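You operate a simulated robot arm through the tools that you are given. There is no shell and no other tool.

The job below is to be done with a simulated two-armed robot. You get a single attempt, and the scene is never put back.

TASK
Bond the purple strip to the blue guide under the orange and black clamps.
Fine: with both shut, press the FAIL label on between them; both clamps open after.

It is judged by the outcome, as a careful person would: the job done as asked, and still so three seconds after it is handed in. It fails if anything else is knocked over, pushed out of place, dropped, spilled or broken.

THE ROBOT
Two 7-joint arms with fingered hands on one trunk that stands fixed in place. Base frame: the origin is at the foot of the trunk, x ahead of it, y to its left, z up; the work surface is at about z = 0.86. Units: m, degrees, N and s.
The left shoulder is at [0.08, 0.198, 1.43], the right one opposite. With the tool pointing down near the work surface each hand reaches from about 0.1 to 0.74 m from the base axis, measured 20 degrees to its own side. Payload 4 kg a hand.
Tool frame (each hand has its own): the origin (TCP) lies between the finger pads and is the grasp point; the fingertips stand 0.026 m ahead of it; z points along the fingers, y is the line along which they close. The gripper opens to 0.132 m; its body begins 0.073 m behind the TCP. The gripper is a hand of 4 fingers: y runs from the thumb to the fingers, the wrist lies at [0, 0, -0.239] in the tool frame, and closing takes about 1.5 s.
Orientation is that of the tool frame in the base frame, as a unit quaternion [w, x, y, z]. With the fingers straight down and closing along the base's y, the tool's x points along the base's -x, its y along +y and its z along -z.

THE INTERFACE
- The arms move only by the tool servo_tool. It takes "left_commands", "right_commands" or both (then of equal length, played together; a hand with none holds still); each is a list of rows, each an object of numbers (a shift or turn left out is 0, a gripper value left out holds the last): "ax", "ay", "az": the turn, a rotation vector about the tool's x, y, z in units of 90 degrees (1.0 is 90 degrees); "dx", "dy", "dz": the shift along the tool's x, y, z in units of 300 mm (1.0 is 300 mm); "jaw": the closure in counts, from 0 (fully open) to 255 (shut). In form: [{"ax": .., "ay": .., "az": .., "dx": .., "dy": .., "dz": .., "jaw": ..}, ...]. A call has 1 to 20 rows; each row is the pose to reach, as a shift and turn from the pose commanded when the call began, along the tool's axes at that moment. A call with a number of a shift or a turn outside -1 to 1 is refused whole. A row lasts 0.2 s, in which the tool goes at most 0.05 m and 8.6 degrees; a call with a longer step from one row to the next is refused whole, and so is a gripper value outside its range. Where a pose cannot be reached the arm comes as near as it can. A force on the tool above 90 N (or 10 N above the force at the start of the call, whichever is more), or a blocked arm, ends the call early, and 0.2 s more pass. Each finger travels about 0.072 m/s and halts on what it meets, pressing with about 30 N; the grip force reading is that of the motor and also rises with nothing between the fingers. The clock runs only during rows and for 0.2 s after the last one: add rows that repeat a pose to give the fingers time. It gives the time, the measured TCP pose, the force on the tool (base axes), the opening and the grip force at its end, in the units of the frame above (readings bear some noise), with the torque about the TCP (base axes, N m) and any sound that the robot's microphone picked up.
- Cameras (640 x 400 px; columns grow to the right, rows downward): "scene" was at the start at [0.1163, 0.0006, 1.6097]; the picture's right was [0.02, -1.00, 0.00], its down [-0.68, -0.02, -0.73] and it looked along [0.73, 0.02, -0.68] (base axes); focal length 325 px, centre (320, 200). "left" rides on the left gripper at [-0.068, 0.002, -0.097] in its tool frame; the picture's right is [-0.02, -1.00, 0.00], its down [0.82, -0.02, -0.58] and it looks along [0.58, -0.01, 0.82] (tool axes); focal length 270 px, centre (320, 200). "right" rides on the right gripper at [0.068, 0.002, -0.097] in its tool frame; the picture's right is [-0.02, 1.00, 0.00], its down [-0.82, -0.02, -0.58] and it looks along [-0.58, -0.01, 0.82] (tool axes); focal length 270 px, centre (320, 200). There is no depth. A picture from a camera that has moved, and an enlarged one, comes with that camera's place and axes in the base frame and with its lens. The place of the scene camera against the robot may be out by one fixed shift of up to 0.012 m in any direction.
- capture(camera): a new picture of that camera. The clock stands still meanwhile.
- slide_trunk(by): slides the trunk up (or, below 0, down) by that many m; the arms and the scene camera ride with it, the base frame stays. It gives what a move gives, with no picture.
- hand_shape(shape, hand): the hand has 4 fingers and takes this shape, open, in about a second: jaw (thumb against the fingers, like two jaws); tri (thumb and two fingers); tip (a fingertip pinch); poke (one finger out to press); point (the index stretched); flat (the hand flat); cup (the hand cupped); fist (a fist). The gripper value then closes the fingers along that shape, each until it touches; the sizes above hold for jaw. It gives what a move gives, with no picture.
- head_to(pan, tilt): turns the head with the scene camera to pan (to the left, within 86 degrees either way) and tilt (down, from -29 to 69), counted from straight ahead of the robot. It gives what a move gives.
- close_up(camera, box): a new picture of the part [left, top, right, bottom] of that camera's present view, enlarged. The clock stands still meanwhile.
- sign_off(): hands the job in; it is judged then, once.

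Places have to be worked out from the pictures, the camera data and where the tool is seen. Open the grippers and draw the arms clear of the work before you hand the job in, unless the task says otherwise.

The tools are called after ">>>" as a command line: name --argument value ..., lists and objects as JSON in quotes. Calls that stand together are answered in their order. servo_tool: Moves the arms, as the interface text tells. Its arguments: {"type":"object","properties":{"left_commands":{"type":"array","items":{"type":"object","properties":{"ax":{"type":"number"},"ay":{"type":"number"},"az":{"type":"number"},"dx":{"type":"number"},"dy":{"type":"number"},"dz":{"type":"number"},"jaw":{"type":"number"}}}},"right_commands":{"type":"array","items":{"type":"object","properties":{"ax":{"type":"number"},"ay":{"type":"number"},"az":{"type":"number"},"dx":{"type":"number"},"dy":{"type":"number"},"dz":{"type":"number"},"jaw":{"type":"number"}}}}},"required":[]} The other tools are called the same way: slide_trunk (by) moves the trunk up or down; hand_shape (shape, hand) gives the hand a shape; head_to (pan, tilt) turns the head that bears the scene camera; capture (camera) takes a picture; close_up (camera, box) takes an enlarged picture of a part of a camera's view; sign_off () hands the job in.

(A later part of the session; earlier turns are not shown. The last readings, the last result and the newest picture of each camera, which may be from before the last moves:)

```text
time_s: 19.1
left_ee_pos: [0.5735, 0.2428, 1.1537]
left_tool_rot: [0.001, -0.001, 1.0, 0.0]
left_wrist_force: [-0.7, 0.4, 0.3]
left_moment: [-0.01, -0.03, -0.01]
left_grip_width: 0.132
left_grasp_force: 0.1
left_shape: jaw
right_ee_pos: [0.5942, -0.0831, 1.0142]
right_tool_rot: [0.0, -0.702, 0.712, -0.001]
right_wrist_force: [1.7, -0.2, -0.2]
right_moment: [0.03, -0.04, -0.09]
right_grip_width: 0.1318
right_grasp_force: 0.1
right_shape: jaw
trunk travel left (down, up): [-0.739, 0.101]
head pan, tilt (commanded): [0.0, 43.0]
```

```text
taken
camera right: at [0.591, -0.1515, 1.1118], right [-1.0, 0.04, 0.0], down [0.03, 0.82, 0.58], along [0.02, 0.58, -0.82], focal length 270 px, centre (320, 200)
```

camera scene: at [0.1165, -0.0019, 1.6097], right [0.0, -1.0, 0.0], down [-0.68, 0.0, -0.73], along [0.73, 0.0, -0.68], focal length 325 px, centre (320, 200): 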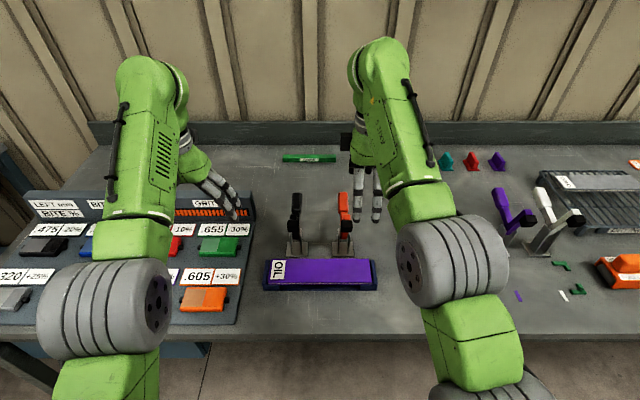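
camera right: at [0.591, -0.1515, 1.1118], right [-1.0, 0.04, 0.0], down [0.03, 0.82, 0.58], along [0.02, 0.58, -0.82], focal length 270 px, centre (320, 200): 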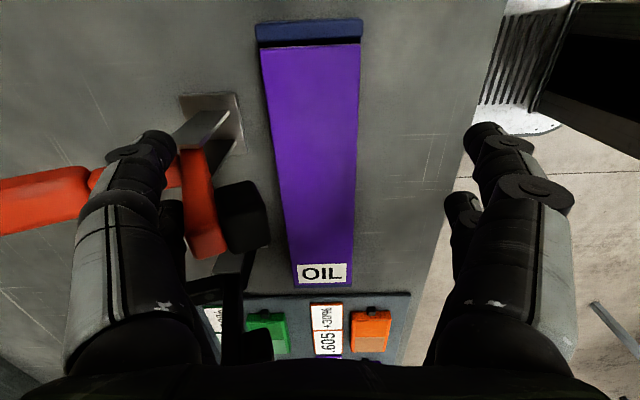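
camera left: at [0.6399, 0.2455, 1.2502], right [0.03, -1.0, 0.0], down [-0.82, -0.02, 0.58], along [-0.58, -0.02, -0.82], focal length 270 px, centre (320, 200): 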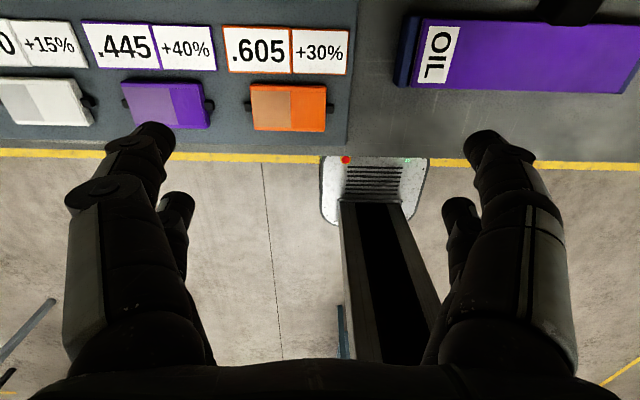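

Only about 2 N of resistance and the arm is following. I continue along the arc, forward and then down.

>>> servo_tool --right_commands '[{"dy": 0.041, "dz": 0.007}, {"dy": 0.081, "dz": 0.019}, {"dy": 0.117, "dz": 0.041}, {"dy": 0.154, "dz": 0.071}, {"dy": 0.181, "dz": 0.107}, {"dy": 0.2, "dz": 0.14}, {"dy": 0.2, "dz": 0.14}]'

>>> capture --camera "right"

>>> close_up --camera "scene" --box '[270, 120, 430, 300]'

```text
time_s: 20.7
left_ee_pos: [0.5723, 0.2448, 1.1539]
left_tool_rot: [0.001, -0.001, 1.0, 0.0]
left_wrist_force: [0.8, 0.2, 0.5]
left_moment: [0.02, 0.0, 0.01]
left_grip_width: 0.1318
left_grasp_force: 0.1
left_shape: jaw
right_ee_pos: [0.5348, -0.0822, 0.973]
right_tool_rot: [0.0, -0.701, 0.713, 0.0]
right_wrist_force: [0.1, 0.7, -0.5]
right_moment: [-0.02, 0.02, -0.01]
right_grip_width: 0.1322
right_grasp_force: 0.0
right_shape: jaw
trunk travel left (down, up): [-0.739, 0.101]
head pan, tilt (commanded): [0.0, 43.0]
```

```text
taken
camera right: at [0.5312, -0.1507, 1.0695], right [-1.0, 0.04, 0.0], down [0.03, 0.82, 0.58], along [0.02, 0.58, -0.82], focal length 270 px, centre (320, 200)
```

right: 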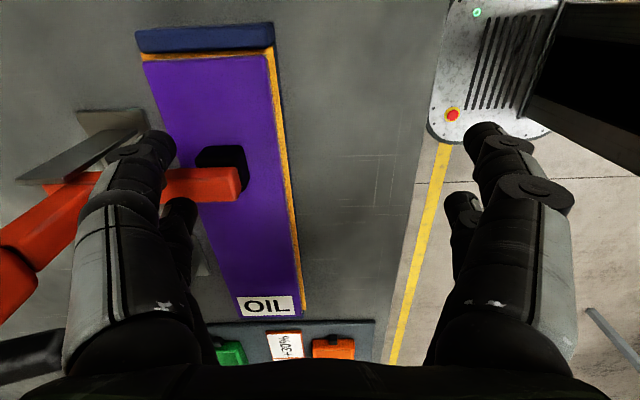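

```text
2.22 times, centred on (350, 210) of scene
camera zoom: at [0.1164, -0.0013, 1.6097], right [0.0, -1.0, 0.0], down [-0.68, 0.0, -0.73], along [0.73, 0.0, -0.68], focal length 722 px, centre (253, 178)
```

zoom: 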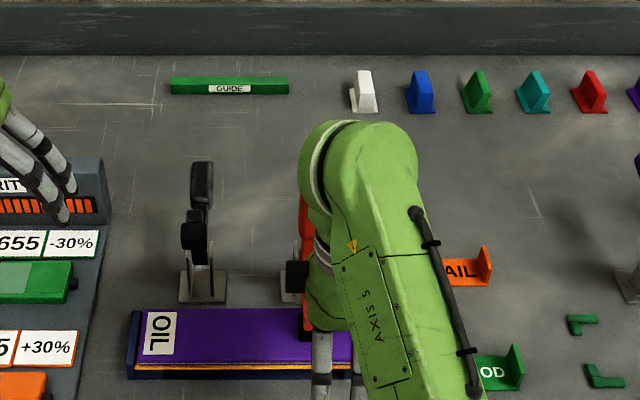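

The orange arm has come down on the strip and a bright line appeared under the strip edge, like adhesive being squeezed. I enlarge to see whether the clamp is fully shut.

>>> close_up --camera "right" --box '[0, 20, 320, 320]'

>>> close_up --camera "scene" --box '[255, 200, 395, 300]'

```text
1.33 times, centred on (160, 170) of right
camera zoom: at [0.5312, -0.1507, 1.0695], right [-1.0, 0.04, 0.0], down [0.03, 0.82, 0.58], along [0.02, 0.58, -0.82], focal length 360 px, centre (533, 240)
```

zoom: 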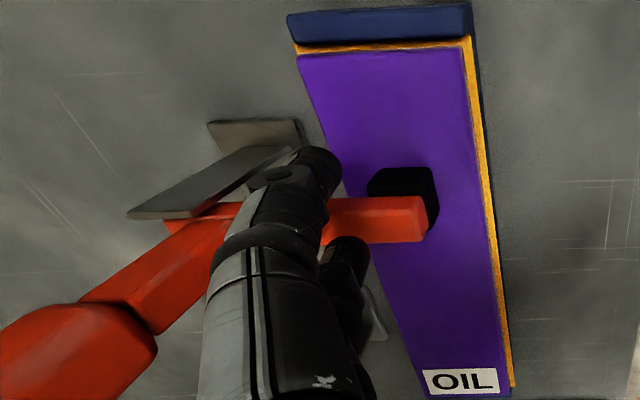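

```text
4.00 times, centred on (325, 250) of scene
camera zoom: at [0.1164, -0.0013, 1.6097], right [0.0, -1.0, 0.0], down [-0.68, 0.0, -0.73], along [0.73, 0.0, -0.68], focal length 1299 px, centre (300, 0)
```

zoom: 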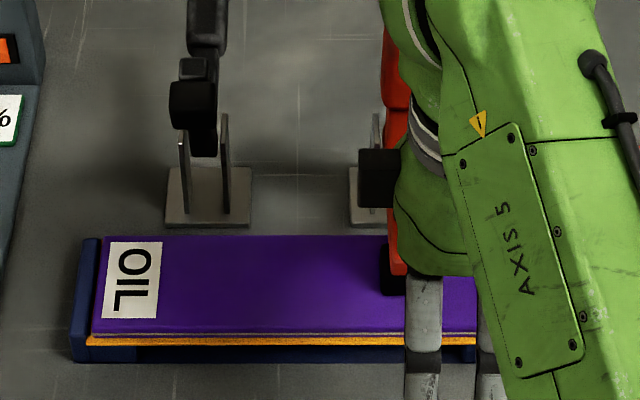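

The orange clamp's pad is on the strip and the handle stands up; it appears shut. I lift the right hand straight up and look again.

>>> servo_tool --right_commands '[{"dz": -0.1}, {"dz": -0.2}, {"dz": -0.35}, {"dz": -0.5}, {"dz": -0.6}]'

>>> servo_tool --right_commands '[{"dx": 0.15}, {"dx": 0.3}, {"dx": 0.45}, {"dx": 0.6}, {"dx": 0.7}]'

>>> capture --camera "right"

>>> close_up --camera "scene" --box '[250, 160, 450, 300]'

```text
time_s: 21.9
left_ee_pos: [0.573, 0.2434, 1.1529]
left_tool_rot: [0.001, -0.001, 1.0, -0.001]
left_wrist_force: [-0.2, 0.2, 0.8]
left_moment: [0.01, 0.04, 0.02]
left_grip_width: 0.1319
left_grasp_force: 0.1
left_shape: jaw
right_ee_pos: [0.5463, -0.0781, 1.1488]
right_tool_rot: [0.0, -0.702, 0.712, 0.0]
right_wrist_force: [-0.7, -0.4, -0.5]
right_moment: [0.01, 0.01, 0.0]
right_grip_width: 0.1319
right_grasp_force: 0.0
right_shape: jaw
right hand out of reach, approached as far as the arm can: row 5
trunk travel left (down, up): [-0.739, 0.101]
head pan, tilt (commanded): [0.0, 43.0]
```

```text
time_s: 23.1
left_ee_pos: [0.5719, 0.2419, 1.1548]
left_tool_rot: [0.0, -0.001, 1.0, 0.0]
left_wrist_force: [-0.6, 0.3, -0.3]
left_moment: [0.01, 0.01, 0.02]
left_grip_width: 0.132
left_grasp_force: 0.1
left_shape: jaw
right_ee_pos: [0.5512, -0.2929, 1.1482]
right_tool_rot: [0.002, -0.702, 0.713, 0.0]
right_wrist_force: [0.5, 0.0, 0.0]
right_moment: [0.01, 0.0, 0.01]
right_grip_width: 0.132
right_grasp_force: 0.2
right_shape: jaw
right hand out of reach, approached as far as the arm can: row 1, 2, 3, 4, 5
trunk travel left (down, up): [-0.739, 0.101]
head pan, tilt (commanded): [0.0, 43.0]
```

```text
taken
camera right: at [0.5476, -0.3614, 1.245], right [-1.0, 0.04, 0.0], down [0.03, 0.81, 0.58], along [0.02, 0.58, -0.82], focal length 270 px, centre (320, 200)
```

right: 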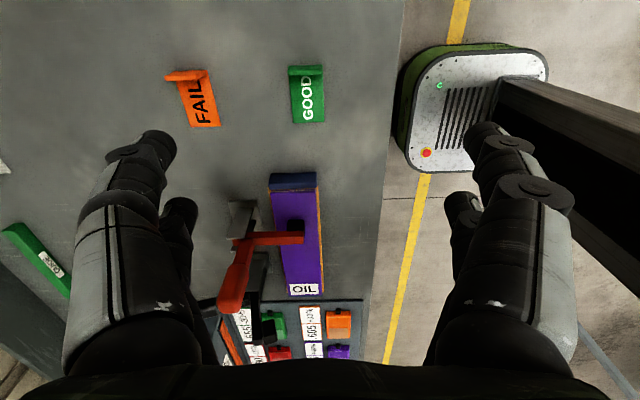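

```text
2.86 times, centred on (350, 230) of scene
camera zoom: at [0.1162, -0.003, 1.6097], right [0.0, -1.0, 0.0], down [-0.68, 0.0, -0.73], along [0.73, 0.0, -0.68], focal length 928 px, centre (234, 114)
```

zoom: 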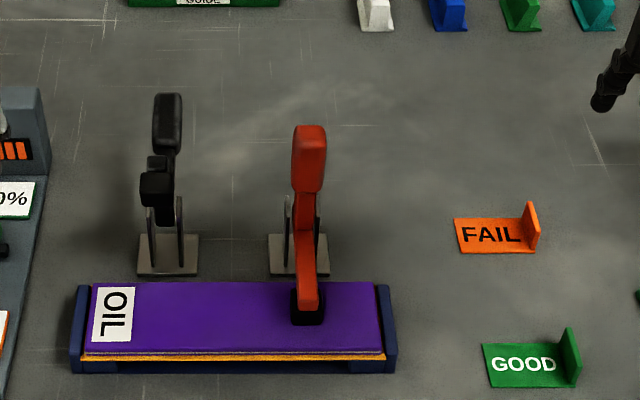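

The orange clamp is shut: arm flat on the strip, handle upright. Now I yaw the left hand 90° the way that lets its camera look toward the black clamp, shifting it a little outward and keeping it high.

>>> servo_tool --left_commands '[{"az": -0.09}, {"az": -0.18}, {"az": -0.27}, {"az": -0.36}, {"az": -0.45}, {"az": -0.54}, {"az": -0.63}, {"az": -0.72}, {"az": -0.81}, {"az": -0.9}, {"az": -1.0}, {"az": -1.0}]'

>>> capture --camera "left"

>>> capture --camera "scene"

```text
refused: row 11 steps farther than a row can; nothing moved
```

```text
taken
camera left: at [0.6397, 0.2447, 1.2505], right [0.03, -1.0, 0.0], down [-0.82, -0.02, 0.58], along [-0.58, -0.01, -0.82], focal length 270 px, centre (320, 200)
```

left: 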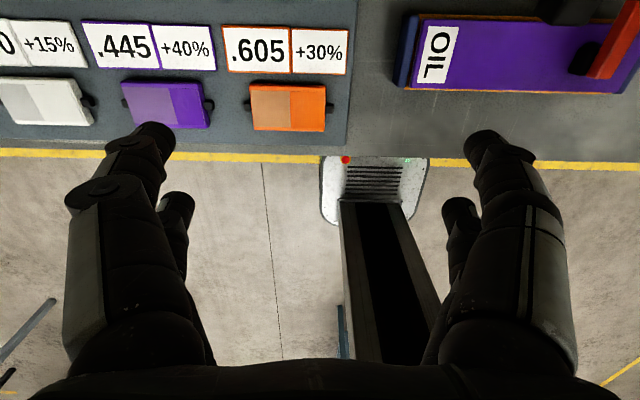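

```text
taken
camera scene: at [0.1162, -0.003, 1.6097], right [0.0, -1.0, 0.0], down [-0.68, 0.0, -0.73], along [0.73, 0.0, -0.68], focal length 325 px, centre (320, 200)
```

scene: 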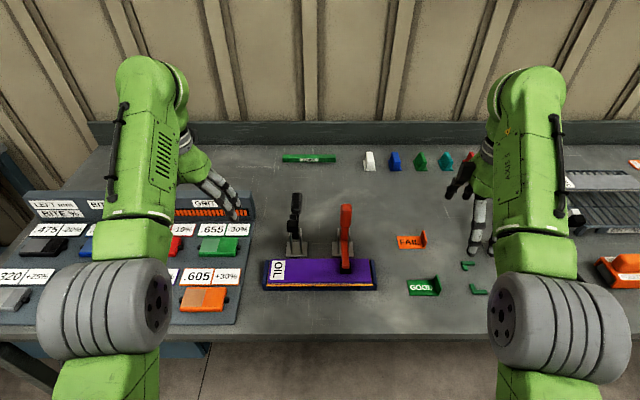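

The last step was too long, so I repeat the left yaw with an even spacing.

>>> servo_tool --left_commands '[{"az": -0.09}, {"az": -0.18}, {"az": -0.27}, {"az": -0.36}, {"az": -0.45}, {"az": -0.54}, {"az": -0.63}, {"az": -0.72}, {"az": -0.81}, {"az": -0.9}, {"az": -0.99}, {"az": -0.99}]'

>>> capture --camera "left"

>>> capture --camera "scene"

```text
time_s: 25.7
left_ee_pos: [0.5721, 0.2446, 1.1543]
left_tool_rot: [0.001, -0.703, 0.712, -0.001]
left_wrist_force: [-1.1, 1.1, 0.0]
left_moment: [0.01, 0.04, -0.04]
left_grip_width: 0.1318
left_grasp_force: 0.1
left_shape: jaw
right_ee_pos: [0.5503, -0.2908, 1.147]
right_tool_rot: [0.0, -0.701, 0.713, 0.001]
right_wrist_force: [-0.1, -0.4, 0.1]
right_moment: [0.0, -0.05, -0.02]
right_grip_width: 0.132
right_grasp_force: 0.0
right_shape: jaw
trunk travel left (down, up): [-0.739, 0.101]
head pan, tilt (commanded): [0.0, 43.0]
```

```text
taken
camera left: at [0.5708, 0.3129, 1.2498], right [1.0, 0.01, 0.0], down [0.01, -0.82, 0.58], along [0.01, -0.58, -0.82], focal length 270 px, centre (320, 200)
```

left: 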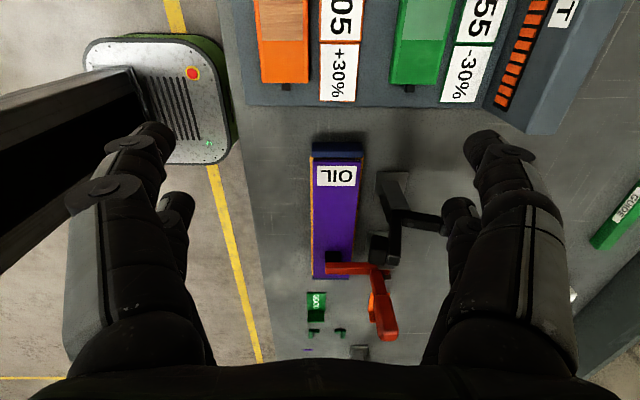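

```text
taken
camera scene: at [0.1164, -0.0014, 1.6097], right [0.0, -1.0, 0.0], down [-0.68, 0.0, -0.73], along [0.73, 0.0, -0.68], focal length 325 px, centre (320, 200)
```

scene: 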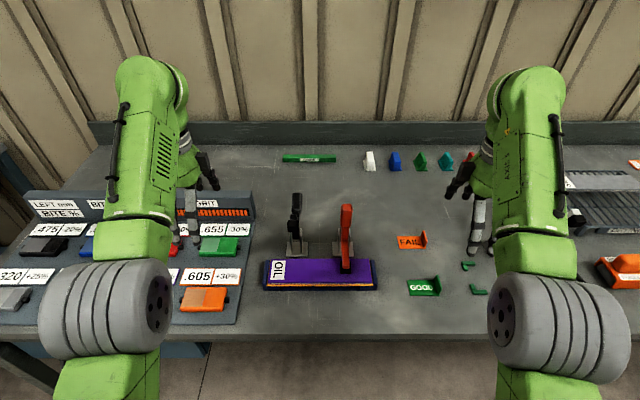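

The left yaw worked and its camera sees the black clamp from the left. I enlarge for measurement.

>>> close_up --camera "left" --box '[280, 130, 460, 350]'

```text
1.82 times, centred on (370, 240) of left
camera zoom: at [0.5708, 0.3129, 1.2498], right [1.0, 0.01, 0.0], down [0.01, -0.82, 0.58], along [0.01, -0.58, -0.82], focal length 491 px, centre (229, 127)
```

zoom: 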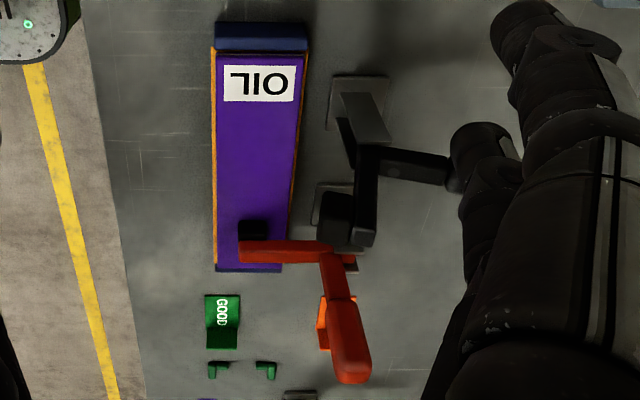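

Black clamp arm is near y≈0.066, arm top at about (0.663, 1.03). I move the left hand above it with one far-side finger aligned behind its arm (TCP to ≈(0.624, 0.088)).

>>> servo_tool --left_commands '[{"dx": 0.13, "dy": -0.045}, {"dx": 0.26, "dy": -0.09}, {"dx": 0.39, "dy": -0.135}, {"dx": 0.521, "dy": -0.18}, {"dx": 0.521, "dy": -0.18}]'

>>> capture --camera "left"

```text
time_s: 26.9
left_ee_pos: [0.6247, 0.0849, 1.1532]
left_tool_rot: [-0.001, -0.702, 0.712, -0.002]
left_wrist_force: [1.0, 0.0, -0.5]
left_moment: [-0.01, -0.02, 0.02]
left_grip_width: 0.1317
left_grasp_force: 0.0
left_shape: jaw
right_ee_pos: [0.5518, -0.2909, 1.1472]
right_tool_rot: [0.0, -0.701, 0.713, 0.0]
right_wrist_force: [0.4, 0.6, 0.6]
right_moment: [-0.01, 0.02, -0.02]
right_grip_width: 0.1319
right_grasp_force: 0.2
right_shape: jaw
trunk travel left (down, up): [-0.739, 0.101]
head pan, tilt (commanded): [0.0, 43.0]
```

```text
taken
camera left: at [0.6234, 0.1537, 1.2503], right [1.0, 0.01, 0.0], down [0.01, -0.82, 0.58], along [0.01, -0.58, -0.82], focal length 270 px, centre (320, 200)
```

left: 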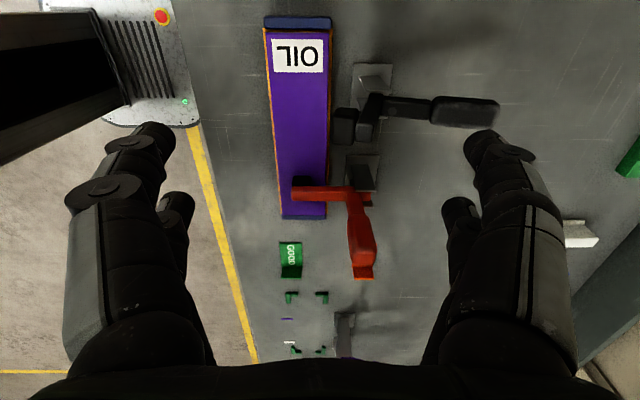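

Position is right. I lower the left hand so its far finger goes behind the black arm (z to about 1.016).

>>> servo_tool --left_commands '[{"dz": 0.1}, {"dz": 0.2}, {"dz": 0.3}, {"dz": 0.4}, {"dz": 0.46}, {"dz": 0.46}]'

>>> capture --camera "left"

```text
time_s: 28.3
left_ee_pos: [0.6236, 0.0848, 1.0169]
left_tool_rot: [0.0, -0.702, 0.712, 0.0]
left_wrist_force: [0.7, -0.9, -0.7]
left_moment: [-0.02, -0.01, 0.02]
left_grip_width: 0.1322
left_grasp_force: 0.0
left_shape: jaw
right_ee_pos: [0.5506, -0.2909, 1.1471]
right_tool_rot: [0.001, -0.701, 0.713, -0.001]
right_wrist_force: [-0.4, 0.7, -0.9]
right_moment: [0.03, 0.02, -0.01]
right_grip_width: 0.1319
right_grasp_force: 0.1
right_shape: jaw
trunk travel left (down, up): [-0.739, 0.101]
head pan, tilt (commanded): [0.0, 43.0]
```

```text
taken
camera left: at [0.6228, 0.1549, 1.1129], right [1.0, 0.01, 0.0], down [0.01, -0.82, 0.58], along [0.01, -0.58, -0.82], focal length 270 px, centre (320, 200)
```

left: 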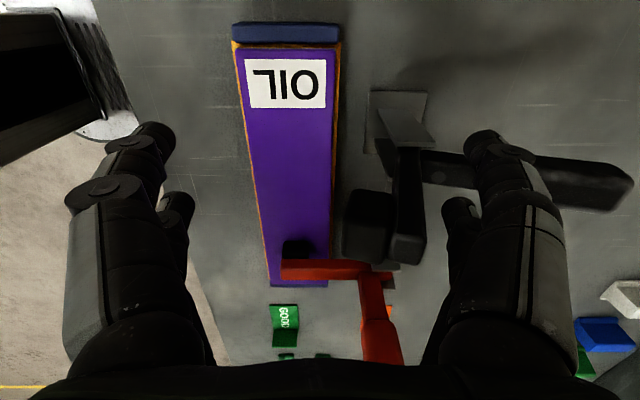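

Finger is behind the black arm without contact. I pull it over along the same arc as before.

>>> servo_tool --left_commands '[{"dy": 0.025}, {"dy": 0.049}, {"dy": 0.075, "dz": 0.002}, {"dy": 0.099, "dz": 0.004}, {"dy": 0.139, "dz": 0.016}, {"dy": 0.179, "dz": 0.028}, {"dy": 0.215, "dz": 0.05}, {"dy": 0.252, "dz": 0.08}, {"dy": 0.279, "dz": 0.116}, {"dy": 0.299, "dz": 0.146}, {"dy": 0.299, "dz": 0.146}]'

>>> capture --camera "left"

>>> close_up --camera "scene" --box '[250, 160, 450, 300]'

```text
time_s: 30.7
left_ee_pos: [0.5358, 0.0868, 0.9723]
left_tool_rot: [0.001, -0.702, 0.712, -0.001]
left_wrist_force: [0.6, 0.3, -0.5]
left_moment: [0.01, 0.03, 0.04]
left_grip_width: 0.1321
left_grasp_force: 0.1
left_shape: jaw
right_ee_pos: [0.5529, -0.2907, 1.1489]
right_tool_rot: [0.0, -0.701, 0.713, -0.001]
right_wrist_force: [-0.3, 0.7, 0.6]
right_moment: [0.01, 0.0, -0.01]
right_grip_width: 0.1318
right_grasp_force: 0.0
right_shape: jaw
trunk travel left (down, up): [-0.739, 0.101]
head pan, tilt (commanded): [0.0, 43.0]
```

```text
taken
camera left: at [0.5331, 0.1563, 1.0678], right [1.0, 0.01, 0.0], down [0.01, -0.82, 0.58], along [0.01, -0.58, -0.82], focal length 270 px, centre (320, 200)
```

left: 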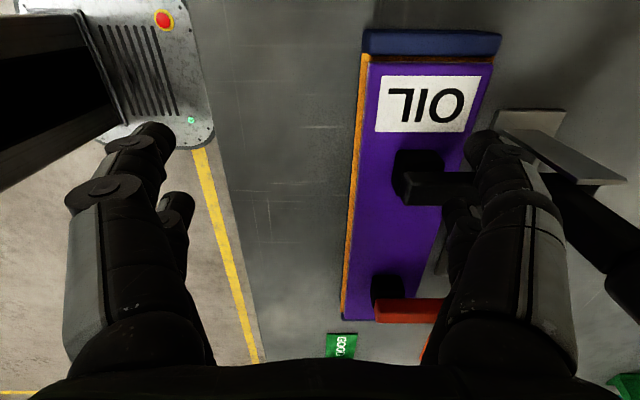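

```text
2.86 times, centred on (350, 230) of scene
camera zoom: at [0.1164, -0.0014, 1.6097], right [0.0, -1.0, 0.0], down [-0.68, 0.0, -0.73], along [0.73, 0.0, -0.68], focal length 928 px, centre (234, 114)
```

zoom: 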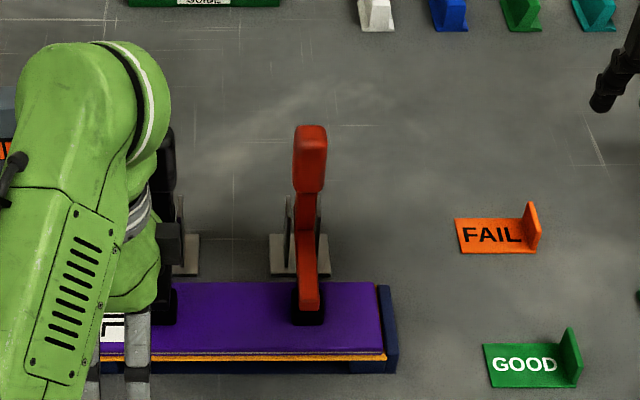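

The black clamp looks shut too. I raise the left hand and take it off to the left.

>>> servo_tool --left_commands '[{"dz": -0.12}, {"dz": -0.25}, {"dz": -0.38}, {"dz": -0.5}, {"dz": -0.5, "dx": -0.15}, {"dz": -0.5, "dx": -0.3}, {"dz": -0.5, "dx": -0.45}, {"dz": -0.5, "dx": -0.6}, {"dz": -0.5, "dx": -0.65}]'

>>> capture --camera "left"

>>> close_up --camera "scene" --box '[250, 160, 450, 300]'

```text
time_s: 32.7
left_ee_pos: [0.5425, 0.2848, 1.1205]
left_tool_rot: [0.0, -0.703, 0.712, -0.001]
left_wrist_force: [-0.5, 0.0, -0.5]
left_moment: [0.01, 0.01, -0.02]
left_grip_width: 0.1316
left_grasp_force: 0.0
left_shape: jaw
left hand out of reach, approached as far as the arm can: row 4, 5, 6, 7, 8, 9
right_ee_pos: [0.5504, -0.2898, 1.1481]
right_tool_rot: [0.0, -0.702, 0.713, 0.0]
right_wrist_force: [-0.8, -1.1, 0.3]
right_moment: [-0.01, 0.01, -0.02]
right_grip_width: 0.1318
right_grasp_force: 0.2
right_shape: jaw
trunk travel left (down, up): [-0.739, 0.101]
head pan, tilt (commanded): [0.0, 43.0]
```

```text
taken
camera left: at [0.5407, 0.3539, 1.2166], right [1.0, 0.01, 0.0], down [0.01, -0.82, 0.58], along [0.01, -0.58, -0.82], focal length 270 px, centre (320, 200)
```

left: 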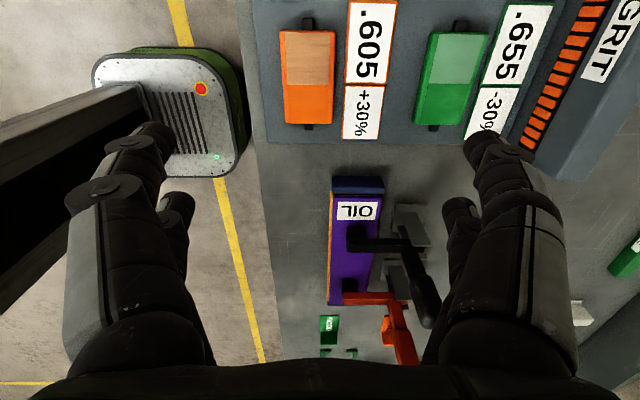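

```text
2.86 times, centred on (350, 230) of scene
camera zoom: at [0.1164, -0.0005, 1.6097], right [0.0, -1.0, 0.0], down [-0.68, 0.0, -0.73], along [0.73, 0.0, -0.68], focal length 928 px, centre (234, 114)
```

zoom: 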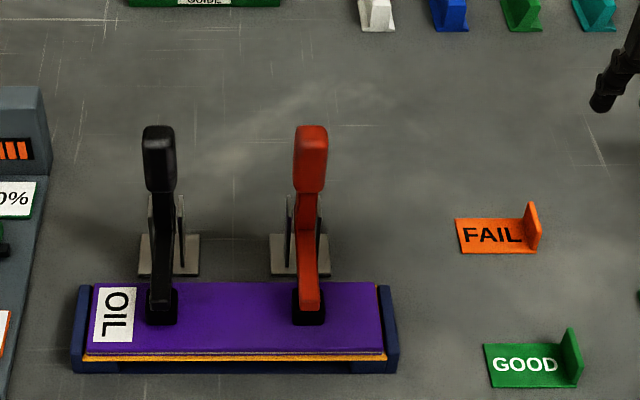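

Both clamps are shut (arms flat on the strip, handles up, gap between pads about 0.10 m). The FAIL label (≈0.078 long) fits lengthwise between the pads, but finger room there is tight, so I test how the "tip" and "tri" pinches close in free air.

>>> hand_shape --shape "tip" --hand "right"

>>> servo_tool --right_commands '[{"jaw": 255}, {"jaw": 255}, {"jaw": 255}, {"jaw": 255}, {"jaw": 255}, {"jaw": 255}, {"jaw": 255}, {"jaw": 255}]'

>>> capture --camera "right"

>>> close_up --camera "scene" --box '[420, 120, 560, 280]'

>>> hand_shape --shape "tri" --hand "right"

>>> capture --camera "right"

>>> servo_tool --right_commands '[{"jaw": 255}, {"jaw": 255}, {"jaw": 255}, {"jaw": 255}, {"jaw": 255}, {"jaw": 255}, {"jaw": 255}, {"jaw": 255}]'

>>> capture --camera "right"

>>> close_up --camera "scene" --box '[420, 120, 560, 280]'

```text
time_s: 33.6
left_ee_pos: [0.5415, 0.2837, 1.1205]
left_tool_rot: [0.0, -0.702, 0.712, -0.001]
left_wrist_force: [0.5, 0.2, -0.3]
left_moment: [0.01, 0.02, 0.01]
left_grip_width: 0.1318
left_grasp_force: 0.1
left_shape: jaw
right_ee_pos: [0.5521, -0.292, 1.1477]
right_tool_rot: [0.0, -0.702, 0.712, 0.0]
right_wrist_force: [-0.6, 0.7, -0.7]
right_moment: [-0.04, 0.01, 0.0]
right_grip_width: 0.1319
right_grasp_force: 0.3
right_shape: tip
trunk travel left (down, up): [-0.739, 0.101]
head pan, tilt (commanded): [0.0, 43.0]
```

```text
time_s: 35.4
left_ee_pos: [0.5421, 0.2846, 1.1212]
left_tool_rot: [0.001, -0.702, 0.712, -0.001]
left_wrist_force: [-0.4, -0.3, -0.5]
left_moment: [0.03, 0.01, 0.03]
left_grip_width: 0.132
left_grasp_force: 0.0
left_shape: jaw
right_ee_pos: [0.5526, -0.2916, 1.1492]
right_tool_rot: [-0.001, -0.702, 0.712, 0.0]
right_wrist_force: [0.1, -0.1, -0.2]
right_moment: [0.02, 0.01, -0.01]
right_grip_width: 0.0002
right_grasp_force: 29.7
right_shape: tip
trunk travel left (down, up): [-0.739, 0.101]
head pan, tilt (commanded): [0.0, 43.0]
```

```text
taken
camera right: at [0.5478, -0.3597, 1.2452], right [-1.0, 0.04, 0.0], down [0.03, 0.82, 0.58], along [0.02, 0.58, -0.82], focal length 270 px, centre (320, 200)
```

right: 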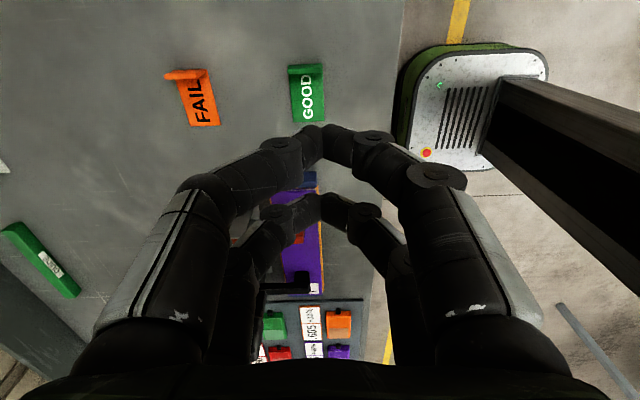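

```text
2.50 times, centred on (490, 200) of scene
camera zoom: at [0.1164, -0.0014, 1.6097], right [0.0, -1.0, 0.0], down [-0.68, 0.0, -0.73], along [0.73, 0.0, -0.68], focal length 812 px, centre (-105, 200)
```

zoom: 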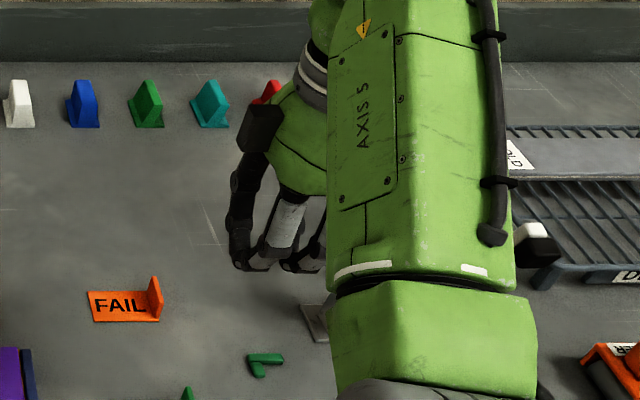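

```text
time_s: 36.3
left_ee_pos: [0.5414, 0.2836, 1.1202]
left_tool_rot: [0.001, -0.702, 0.712, -0.001]
left_wrist_force: [0.1, -0.1, -0.5]
left_moment: [-0.02, -0.03, 0.0]
left_grip_width: 0.1319
left_grasp_force: 0.0
left_shape: jaw
right_ee_pos: [0.552, -0.29, 1.1482]
right_tool_rot: [0.0, -0.701, 0.713, 0.001]
right_wrist_force: [-0.1, -0.1, 1.2]
right_moment: [0.02, 0.02, 0.0]
right_grip_width: 0.1319
right_grasp_force: 0.1
right_shape: tri
trunk travel left (down, up): [-0.739, 0.101]
head pan, tilt (commanded): [0.0, 43.0]
```

```text
taken
camera right: at [0.5478, -0.3597, 1.2452], right [-1.0, 0.04, 0.0], down [0.03, 0.82, 0.58], along [0.02, 0.58, -0.82], focal length 270 px, centre (320, 200)
```

right: 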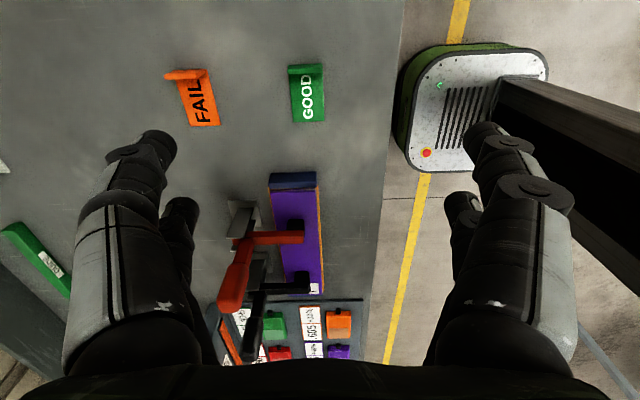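

```text
time_s: 38.1
left_ee_pos: [0.5424, 0.284, 1.1209]
left_tool_rot: [0.001, -0.702, 0.712, 0.0]
left_wrist_force: [-0.2, 0.4, -0.1]
left_moment: [0.0, -0.01, -0.03]
left_grip_width: 0.132
left_grasp_force: 0.0
left_shape: jaw
right_ee_pos: [0.5501, -0.2913, 1.1478]
right_tool_rot: [0.0, -0.702, 0.712, 0.0]
right_wrist_force: [-0.5, -0.5, 0.3]
right_moment: [0.0, -0.03, -0.02]
right_grip_width: 0.0001
right_grasp_force: 29.9
right_shape: tri
trunk travel left (down, up): [-0.739, 0.101]
head pan, tilt (commanded): [0.0, 43.0]
```

```text
taken
camera right: at [0.5478, -0.3597, 1.2452], right [-1.0, 0.04, 0.0], down [0.03, 0.82, 0.58], along [0.02, 0.58, -0.82], focal length 270 px, centre (320, 200)
```

right: 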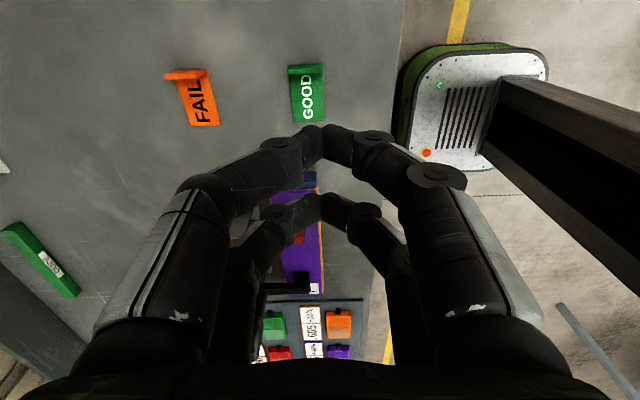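

```text
2.50 times, centred on (490, 200) of scene
camera zoom: at [0.1164, -0.0014, 1.6097], right [0.0, -1.0, 0.0], down [-0.68, 0.0, -0.73], along [0.73, 0.0, -0.68], focal length 812 px, centre (-105, 200)
```

zoom: 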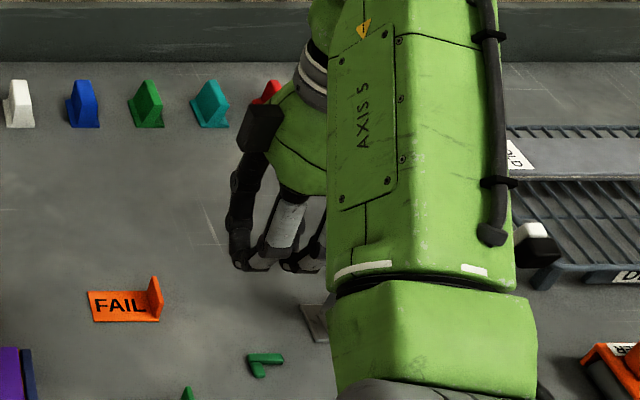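

All pinch shapes close alike (two finger pairs). My plan: with the hand pitched forward about 55°, the lower finger pair can pinch the front part of the label's tab while the fingers stay in front of the clamp pads. I first turn the right hand back to yaw 0 and open it.

>>> hand_shape --shape "jaw" --hand "right"

>>> servo_tool --right_commands '[{"az": 0.09, "jaw": 0}, {"az": 0.18}, {"az": 0.27}, {"az": 0.36}, {"az": 0.45}, {"az": 0.54}, {"az": 0.63}, {"az": 0.72}, {"az": 0.81}, {"az": 0.9}, {"az": 0.99}, {"az": 0.99}]'

>>> capture --camera "right"

```text
time_s: 39.0
left_ee_pos: [0.5424, 0.2836, 1.1202]
left_tool_rot: [0.0, -0.702, 0.712, -0.001]
left_wrist_force: [1.9, 1.1, 0.2]
left_moment: [-0.03, 0.02, -0.05]
left_grip_width: 0.132
left_grasp_force: 0.1
left_shape: jaw
right_ee_pos: [0.5523, -0.2919, 1.149]
right_tool_rot: [0.0, -0.701, 0.713, -0.001]
right_wrist_force: [-0.5, 0.6, 1.0]
right_moment: [0.04, -0.03, 0.01]
right_grip_width: 0.1321
right_grasp_force: 0.0
right_shape: jaw
trunk travel left (down, up): [-0.739, 0.101]
head pan, tilt (commanded): [0.0, 43.0]
```

```text
time_s: 41.6
left_ee_pos: [0.5438, 0.2842, 1.1205]
left_tool_rot: [0.0, -0.702, 0.712, -0.001]
left_wrist_force: [0.3, -0.5, 0.4]
left_moment: [0.0, 0.0, -0.02]
left_grip_width: 0.1321
left_grasp_force: 0.1
left_shape: jaw
right_ee_pos: [0.5504, -0.2909, 1.1453]
right_tool_rot: [0.0, 0.001, 1.0, 0.0]
right_wrist_force: [0.0, 1.1, 0.3]
right_moment: [0.0, -0.01, -0.01]
right_grip_width: 0.1318
right_grasp_force: 0.2
right_shape: jaw
trunk travel left (down, up): [-0.739, 0.101]
head pan, tilt (commanded): [0.0, 43.0]
```

```text
taken
camera right: at [0.4819, -0.2896, 1.2442], right [0.03, 1.0, 0.0], down [0.82, -0.02, 0.58], along [0.58, -0.01, -0.82], focal length 270 px, centre (320, 200)
```

right: 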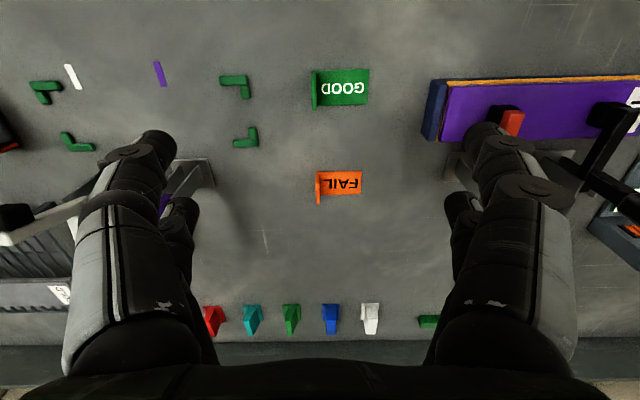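

Now the right camera looks straight at the FAIL label. I enlarge it to measure plate and tab.

>>> close_up --camera "right" --box '[270, 140, 410, 230]'

>>> close_up --camera "right" --box '[270, 50, 410, 140]'

```text
4.44 times, centred on (340, 185) of right
camera zoom: at [0.4819, -0.2896, 1.2442], right [0.03, 1.0, 0.0], down [0.82, -0.02, 0.58], along [0.58, -0.01, -0.82], focal length 1201 px, centre (231, 267)
```

zoom: 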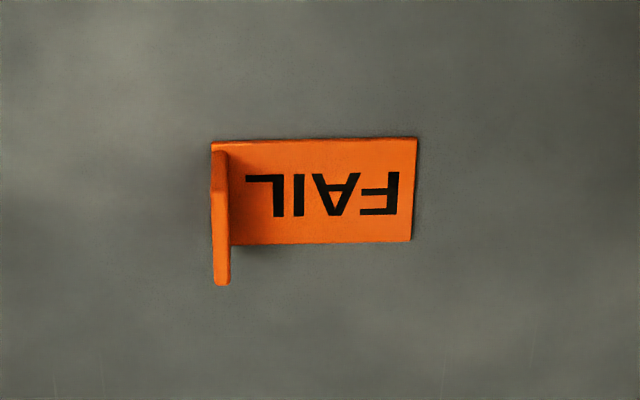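

```text
4.44 times, centred on (340, 95) of right
camera zoom: at [0.4819, -0.2896, 1.2442], right [0.03, 1.0, 0.0], down [0.82, -0.02, 0.58], along [0.58, -0.01, -0.82], focal length 1201 px, centre (231, 667)
```

zoom: 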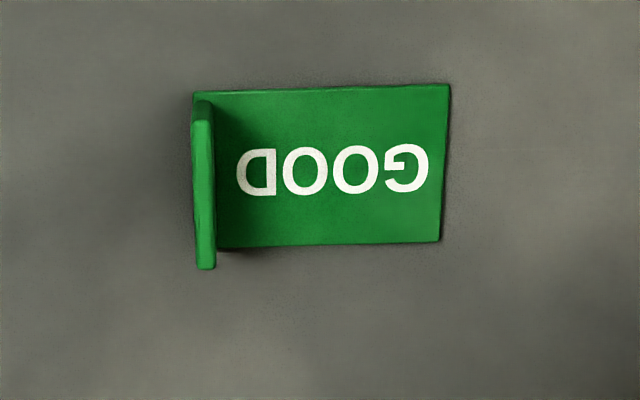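

FAIL label: plate x≈0.6955–0.741, y≈-0.300…-0.226, tab at y≈-0.2975 rising to z≈0.888; the GOOD label lies right in front of it (x≈0.547–0.591). To keep the camera box above (not near GOOD) when pitched, I turn the right hand to yaw 180°, in two steps.

>>> servo_tool --right_commands '[{"az": -0.09}, {"az": -0.18}, {"az": -0.27}, {"az": -0.36}, {"az": -0.45}, {"az": -0.54}, {"az": -0.63}, {"az": -0.72}, {"az": -0.81}, {"az": -0.9}, {"az": -0.99}, {"az": -0.99}]'

>>> servo_tool --right_commands '[{"az": -0.09}, {"az": -0.18}, {"az": -0.27}, {"az": -0.36}, {"az": -0.45}, {"az": -0.54}, {"az": -0.63}, {"az": -0.72}, {"az": -0.81}, {"az": -0.9}, {"az": -0.99}, {"az": -1.0}]'

>>> capture --camera "right"

>>> capture --camera "scene"

```text
time_s: 44.2
left_ee_pos: [0.5435, 0.2841, 1.1215]
left_tool_rot: [0.001, -0.702, 0.712, -0.001]
left_wrist_force: [-0.6, -1.1, -0.4]
left_moment: [-0.02, -0.01, 0.02]
left_grip_width: 0.1317
left_grasp_force: 0.0
left_shape: jaw
right_ee_pos: [0.5516, -0.2904, 1.1477]
right_tool_rot: [0.001, -0.703, 0.711, 0.001]
right_wrist_force: [-0.1, -0.6, -0.5]
right_moment: [-0.02, 0.01, -0.01]
right_grip_width: 0.1318
right_grasp_force: 0.1
right_shape: jaw
trunk travel left (down, up): [-0.739, 0.101]
head pan, tilt (commanded): [0.0, 43.0]
```

```text
time_s: 46.8
left_ee_pos: [0.5411, 0.2845, 1.1201]
left_tool_rot: [0.001, -0.702, 0.712, 0.0]
left_wrist_force: [0.0, -0.7, -0.3]
left_moment: [-0.02, 0.0, 0.0]
left_grip_width: 0.1318
left_grasp_force: 0.1
left_shape: jaw
right_ee_pos: [0.5528, -0.292, 1.1478]
right_tool_rot: [0.0, 1.0, -0.008, -0.001]
right_wrist_force: [-0.1, 0.2, 0.4]
right_moment: [0.01, 0.0, 0.01]
right_grip_width: 0.1318
right_grasp_force: 0.1
right_shape: jaw
trunk travel left (down, up): [-0.739, 0.101]
head pan, tilt (commanded): [0.0, 43.0]
```

```text
taken
camera right: at [0.6205, -0.2939, 1.2438], right [-0.04, -1.0, 0.0], down [-0.82, 0.03, 0.58], along [-0.58, 0.02, -0.82], focal length 270 px, centre (320, 200)
```

right: 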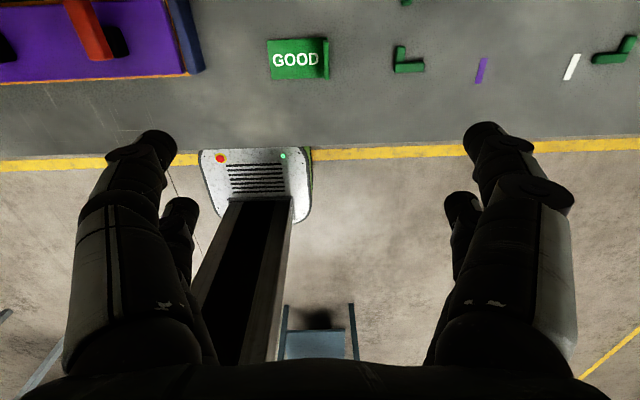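

```text
taken
camera scene: at [0.1165, -0.0014, 1.6097], right [0.0, -1.0, 0.0], down [-0.68, 0.0, -0.73], along [0.73, 0.0, -0.68], focal length 325 px, centre (320, 200)
```

scene: 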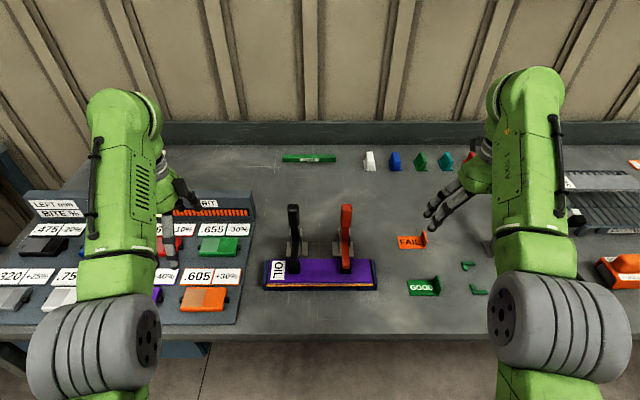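

Yaw 180° is reachable, and the camera is now on the far side. I now pitch the hand forward 60° while moving to about (0.66, -0.2975, 1.06), and pre-close to about 50 mm.

>>> servo_tool --right_commands '[{"ay": 0.083, "az": -0.001, "dx": 0.045, "dy": 0.0015, "dz": 0.037, "jaw": 158}, {"ay": 0.167, "az": -0.002, "dx": 0.09, "dy": 0.003, "dz": 0.073, "jaw": 158}, {"ay": 0.25, "az": -0.004, "dx": 0.134, "dy": 0.0045, "dz": 0.11, "jaw": 158}, {"ay": 0.333, "az": -0.005, "dx": 0.179, "dy": 0.006, "dz": 0.147, "jaw": 158}, {"ay": 0.417, "az": -0.006, "dx": 0.223, "dy": 0.0075, "dz": 0.183, "jaw": 158}, {"ay": 0.5, "az": -0.008, "dx": 0.268, "dy": 0.009, "dz": 0.22, "jaw": 158}, {"ay": 0.583, "az": -0.009, "dx": 0.312, "dy": 0.0105, "dz": 0.257, "jaw": 158}, {"ay": 0.667, "az": -0.01, "dx": 0.357, "dy": 0.012, "dz": 0.293, "jaw": 158}, {"ay": 0.667, "az": -0.01, "dx": 0.357, "dy": 0.012, "dz": 0.293, "jaw": 158}]'

>>> capture --camera "right"

>>> capture --camera "scene"

```text
time_s: 48.8
left_ee_pos: [0.543, 0.2846, 1.1195]
left_tool_rot: [0.0, -0.702, 0.712, -0.002]
left_wrist_force: [-0.8, -0.6, 0.3]
left_moment: [-0.01, -0.02, 0.02]
left_grip_width: 0.1317
left_grasp_force: 0.1
left_shape: jaw
right_ee_pos: [0.6549, -0.2834, 1.0703]
right_tool_rot: [0.009, 0.873, -0.002, 0.488]
right_wrist_force: [-0.1, -0.3, 0.5]
right_moment: [0.02, -0.01, -0.03]
right_grip_width: 0.0506
right_grasp_force: 0.1
right_shape: jaw
right hand out of reach, approached as far as the arm can: row 8, 9
trunk travel left (down, up): [-0.739, 0.101]
head pan, tilt (commanded): [0.0, 43.0]
```

```text
taken
camera right: at [0.6081, -0.2838, 1.1806], right [-0.03, -1.0, -0.01], down [-0.92, 0.03, -0.39], along [0.39, 0.0, -0.92], focal length 270 px, centre (320, 200)
```

right: 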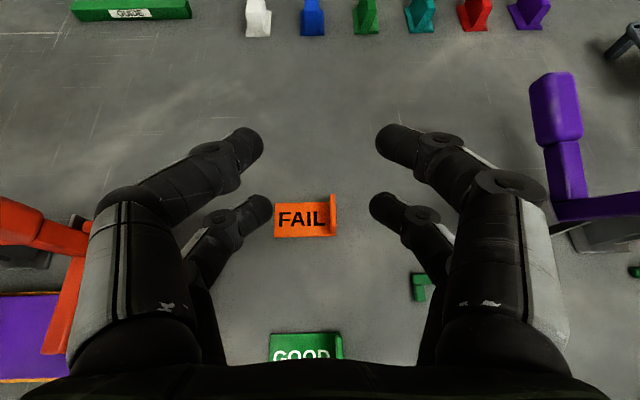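

```text
taken
camera scene: at [0.1166, -0.0009, 1.6097], right [0.0, -1.0, 0.0], down [-0.68, 0.0, -0.73], along [0.73, 0.0, -0.68], focal length 325 px, centre (320, 200)
```

scene: 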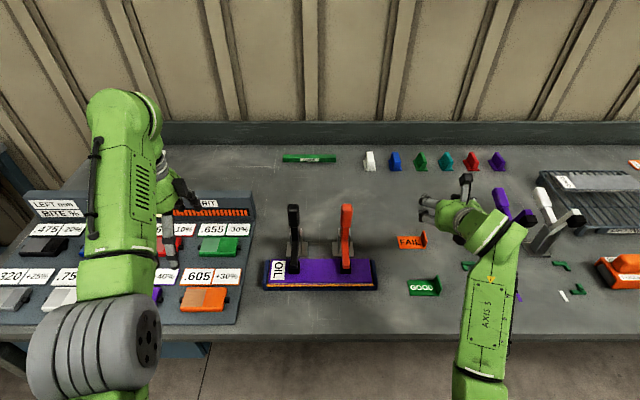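

The view is good: tab at (0.713–0.718, -0.298), matching my estimate; pitch reached is 58°. I move the hand to hover just above the tab (TCP ≈ (0.708, -0.297, 0.97)).

>>> servo_tool --right_commands '[{"dx": -0.048, "dy": 0.0095, "dz": 0.082}, {"dx": -0.096, "dy": 0.019, "dz": 0.164}, {"dx": -0.144, "dy": 0.0285, "dz": 0.245}, {"dx": -0.192, "dy": 0.038, "dz": 0.327}, {"dx": -0.192, "dy": 0.038, "dz": 0.327}]'

>>> capture --camera "right"

>>> capture --camera "scene"

```text
time_s: 50.0
left_ee_pos: [0.5423, 0.2836, 1.1199]
left_tool_rot: [0.0, -0.702, 0.712, -0.001]
left_wrist_force: [0.1, 0.2, 0.7]
left_moment: [0.02, 0.02, -0.01]
left_grip_width: 0.1321
left_grasp_force: 0.0
left_shape: jaw
right_ee_pos: [0.7089, -0.2506, 0.9919]
right_tool_rot: [0.025, 0.87, -0.012, 0.491]
right_wrist_force: [0.2, 0.0, 0.0]
right_moment: [-0.01, -0.02, -0.03]
right_grip_width: 0.0504
right_grasp_force: 0.0
right_shape: jaw
right hand out of reach, approached as far as the arm can: row 1, 2, 3, 4, 5
trunk travel left (down, up): [-0.739, 0.101]
head pan, tilt (commanded): [0.0, 43.0]
```

```text
taken
camera right: at [0.6601, -0.2466, 1.1012], right [-0.06, -1.0, 0.01], down [-0.91, 0.05, -0.4], along [0.4, -0.03, -0.92], focal length 270 px, centre (320, 200)
```

right: 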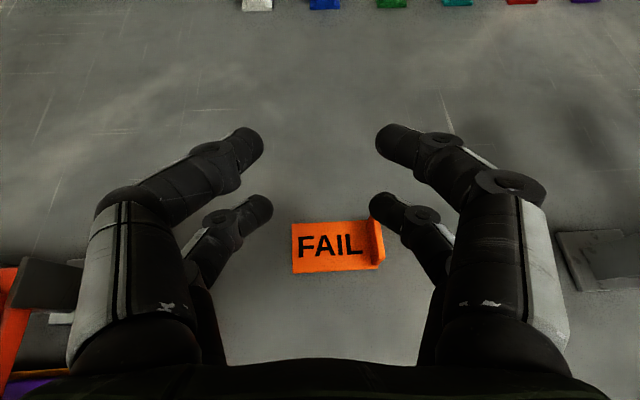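

```text
taken
camera scene: at [0.1166, -0.0015, 1.6097], right [0.0, -1.0, 0.0], down [-0.68, 0.0, -0.73], along [0.73, 0.0, -0.68], focal length 325 px, centre (320, 200)
```

scene: 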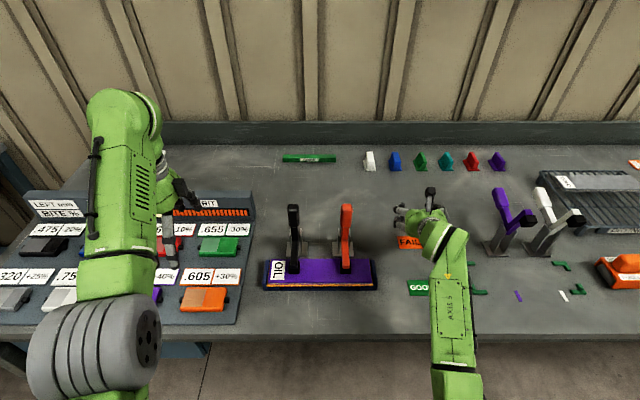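

The arm cannot reach that pose (it stopped at y=-0.25, z=0.99), so some joint limit interferes with this pitch. Before choosing another way I look at the shut clamps through the left camera to get their height.

>>> close_up --camera "left" --box '[310, 160, 450, 330]'

>>> close_up --camera "scene" --box '[250, 190, 390, 300]'

```text
2.35 times, centred on (380, 245) of left
camera zoom: at [0.541, 0.3528, 1.2167], right [1.0, 0.01, 0.0], down [0.01, -0.82, 0.58], along [0.01, -0.58, -0.82], focal length 636 px, centre (179, 94)
```

zoom: 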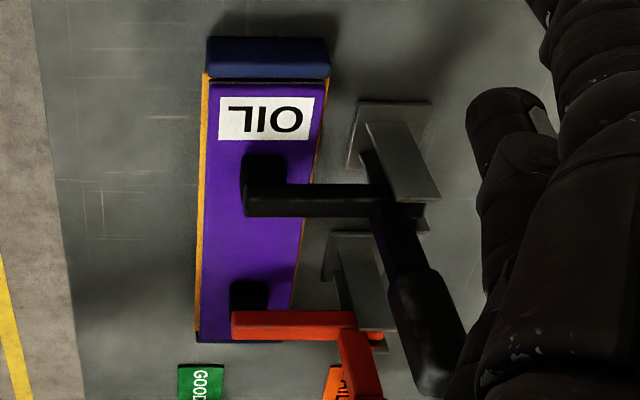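

```text
3.64 times, centred on (320, 245) of scene
camera zoom: at [0.1166, -0.0015, 1.6097], right [0.0, -1.0, 0.0], down [-0.68, 0.0, -0.73], along [0.73, 0.0, -0.68], focal length 1181 px, centre (320, 36)
```

zoom: 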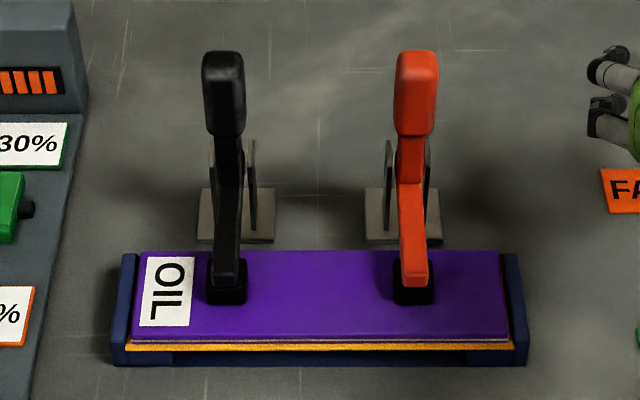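

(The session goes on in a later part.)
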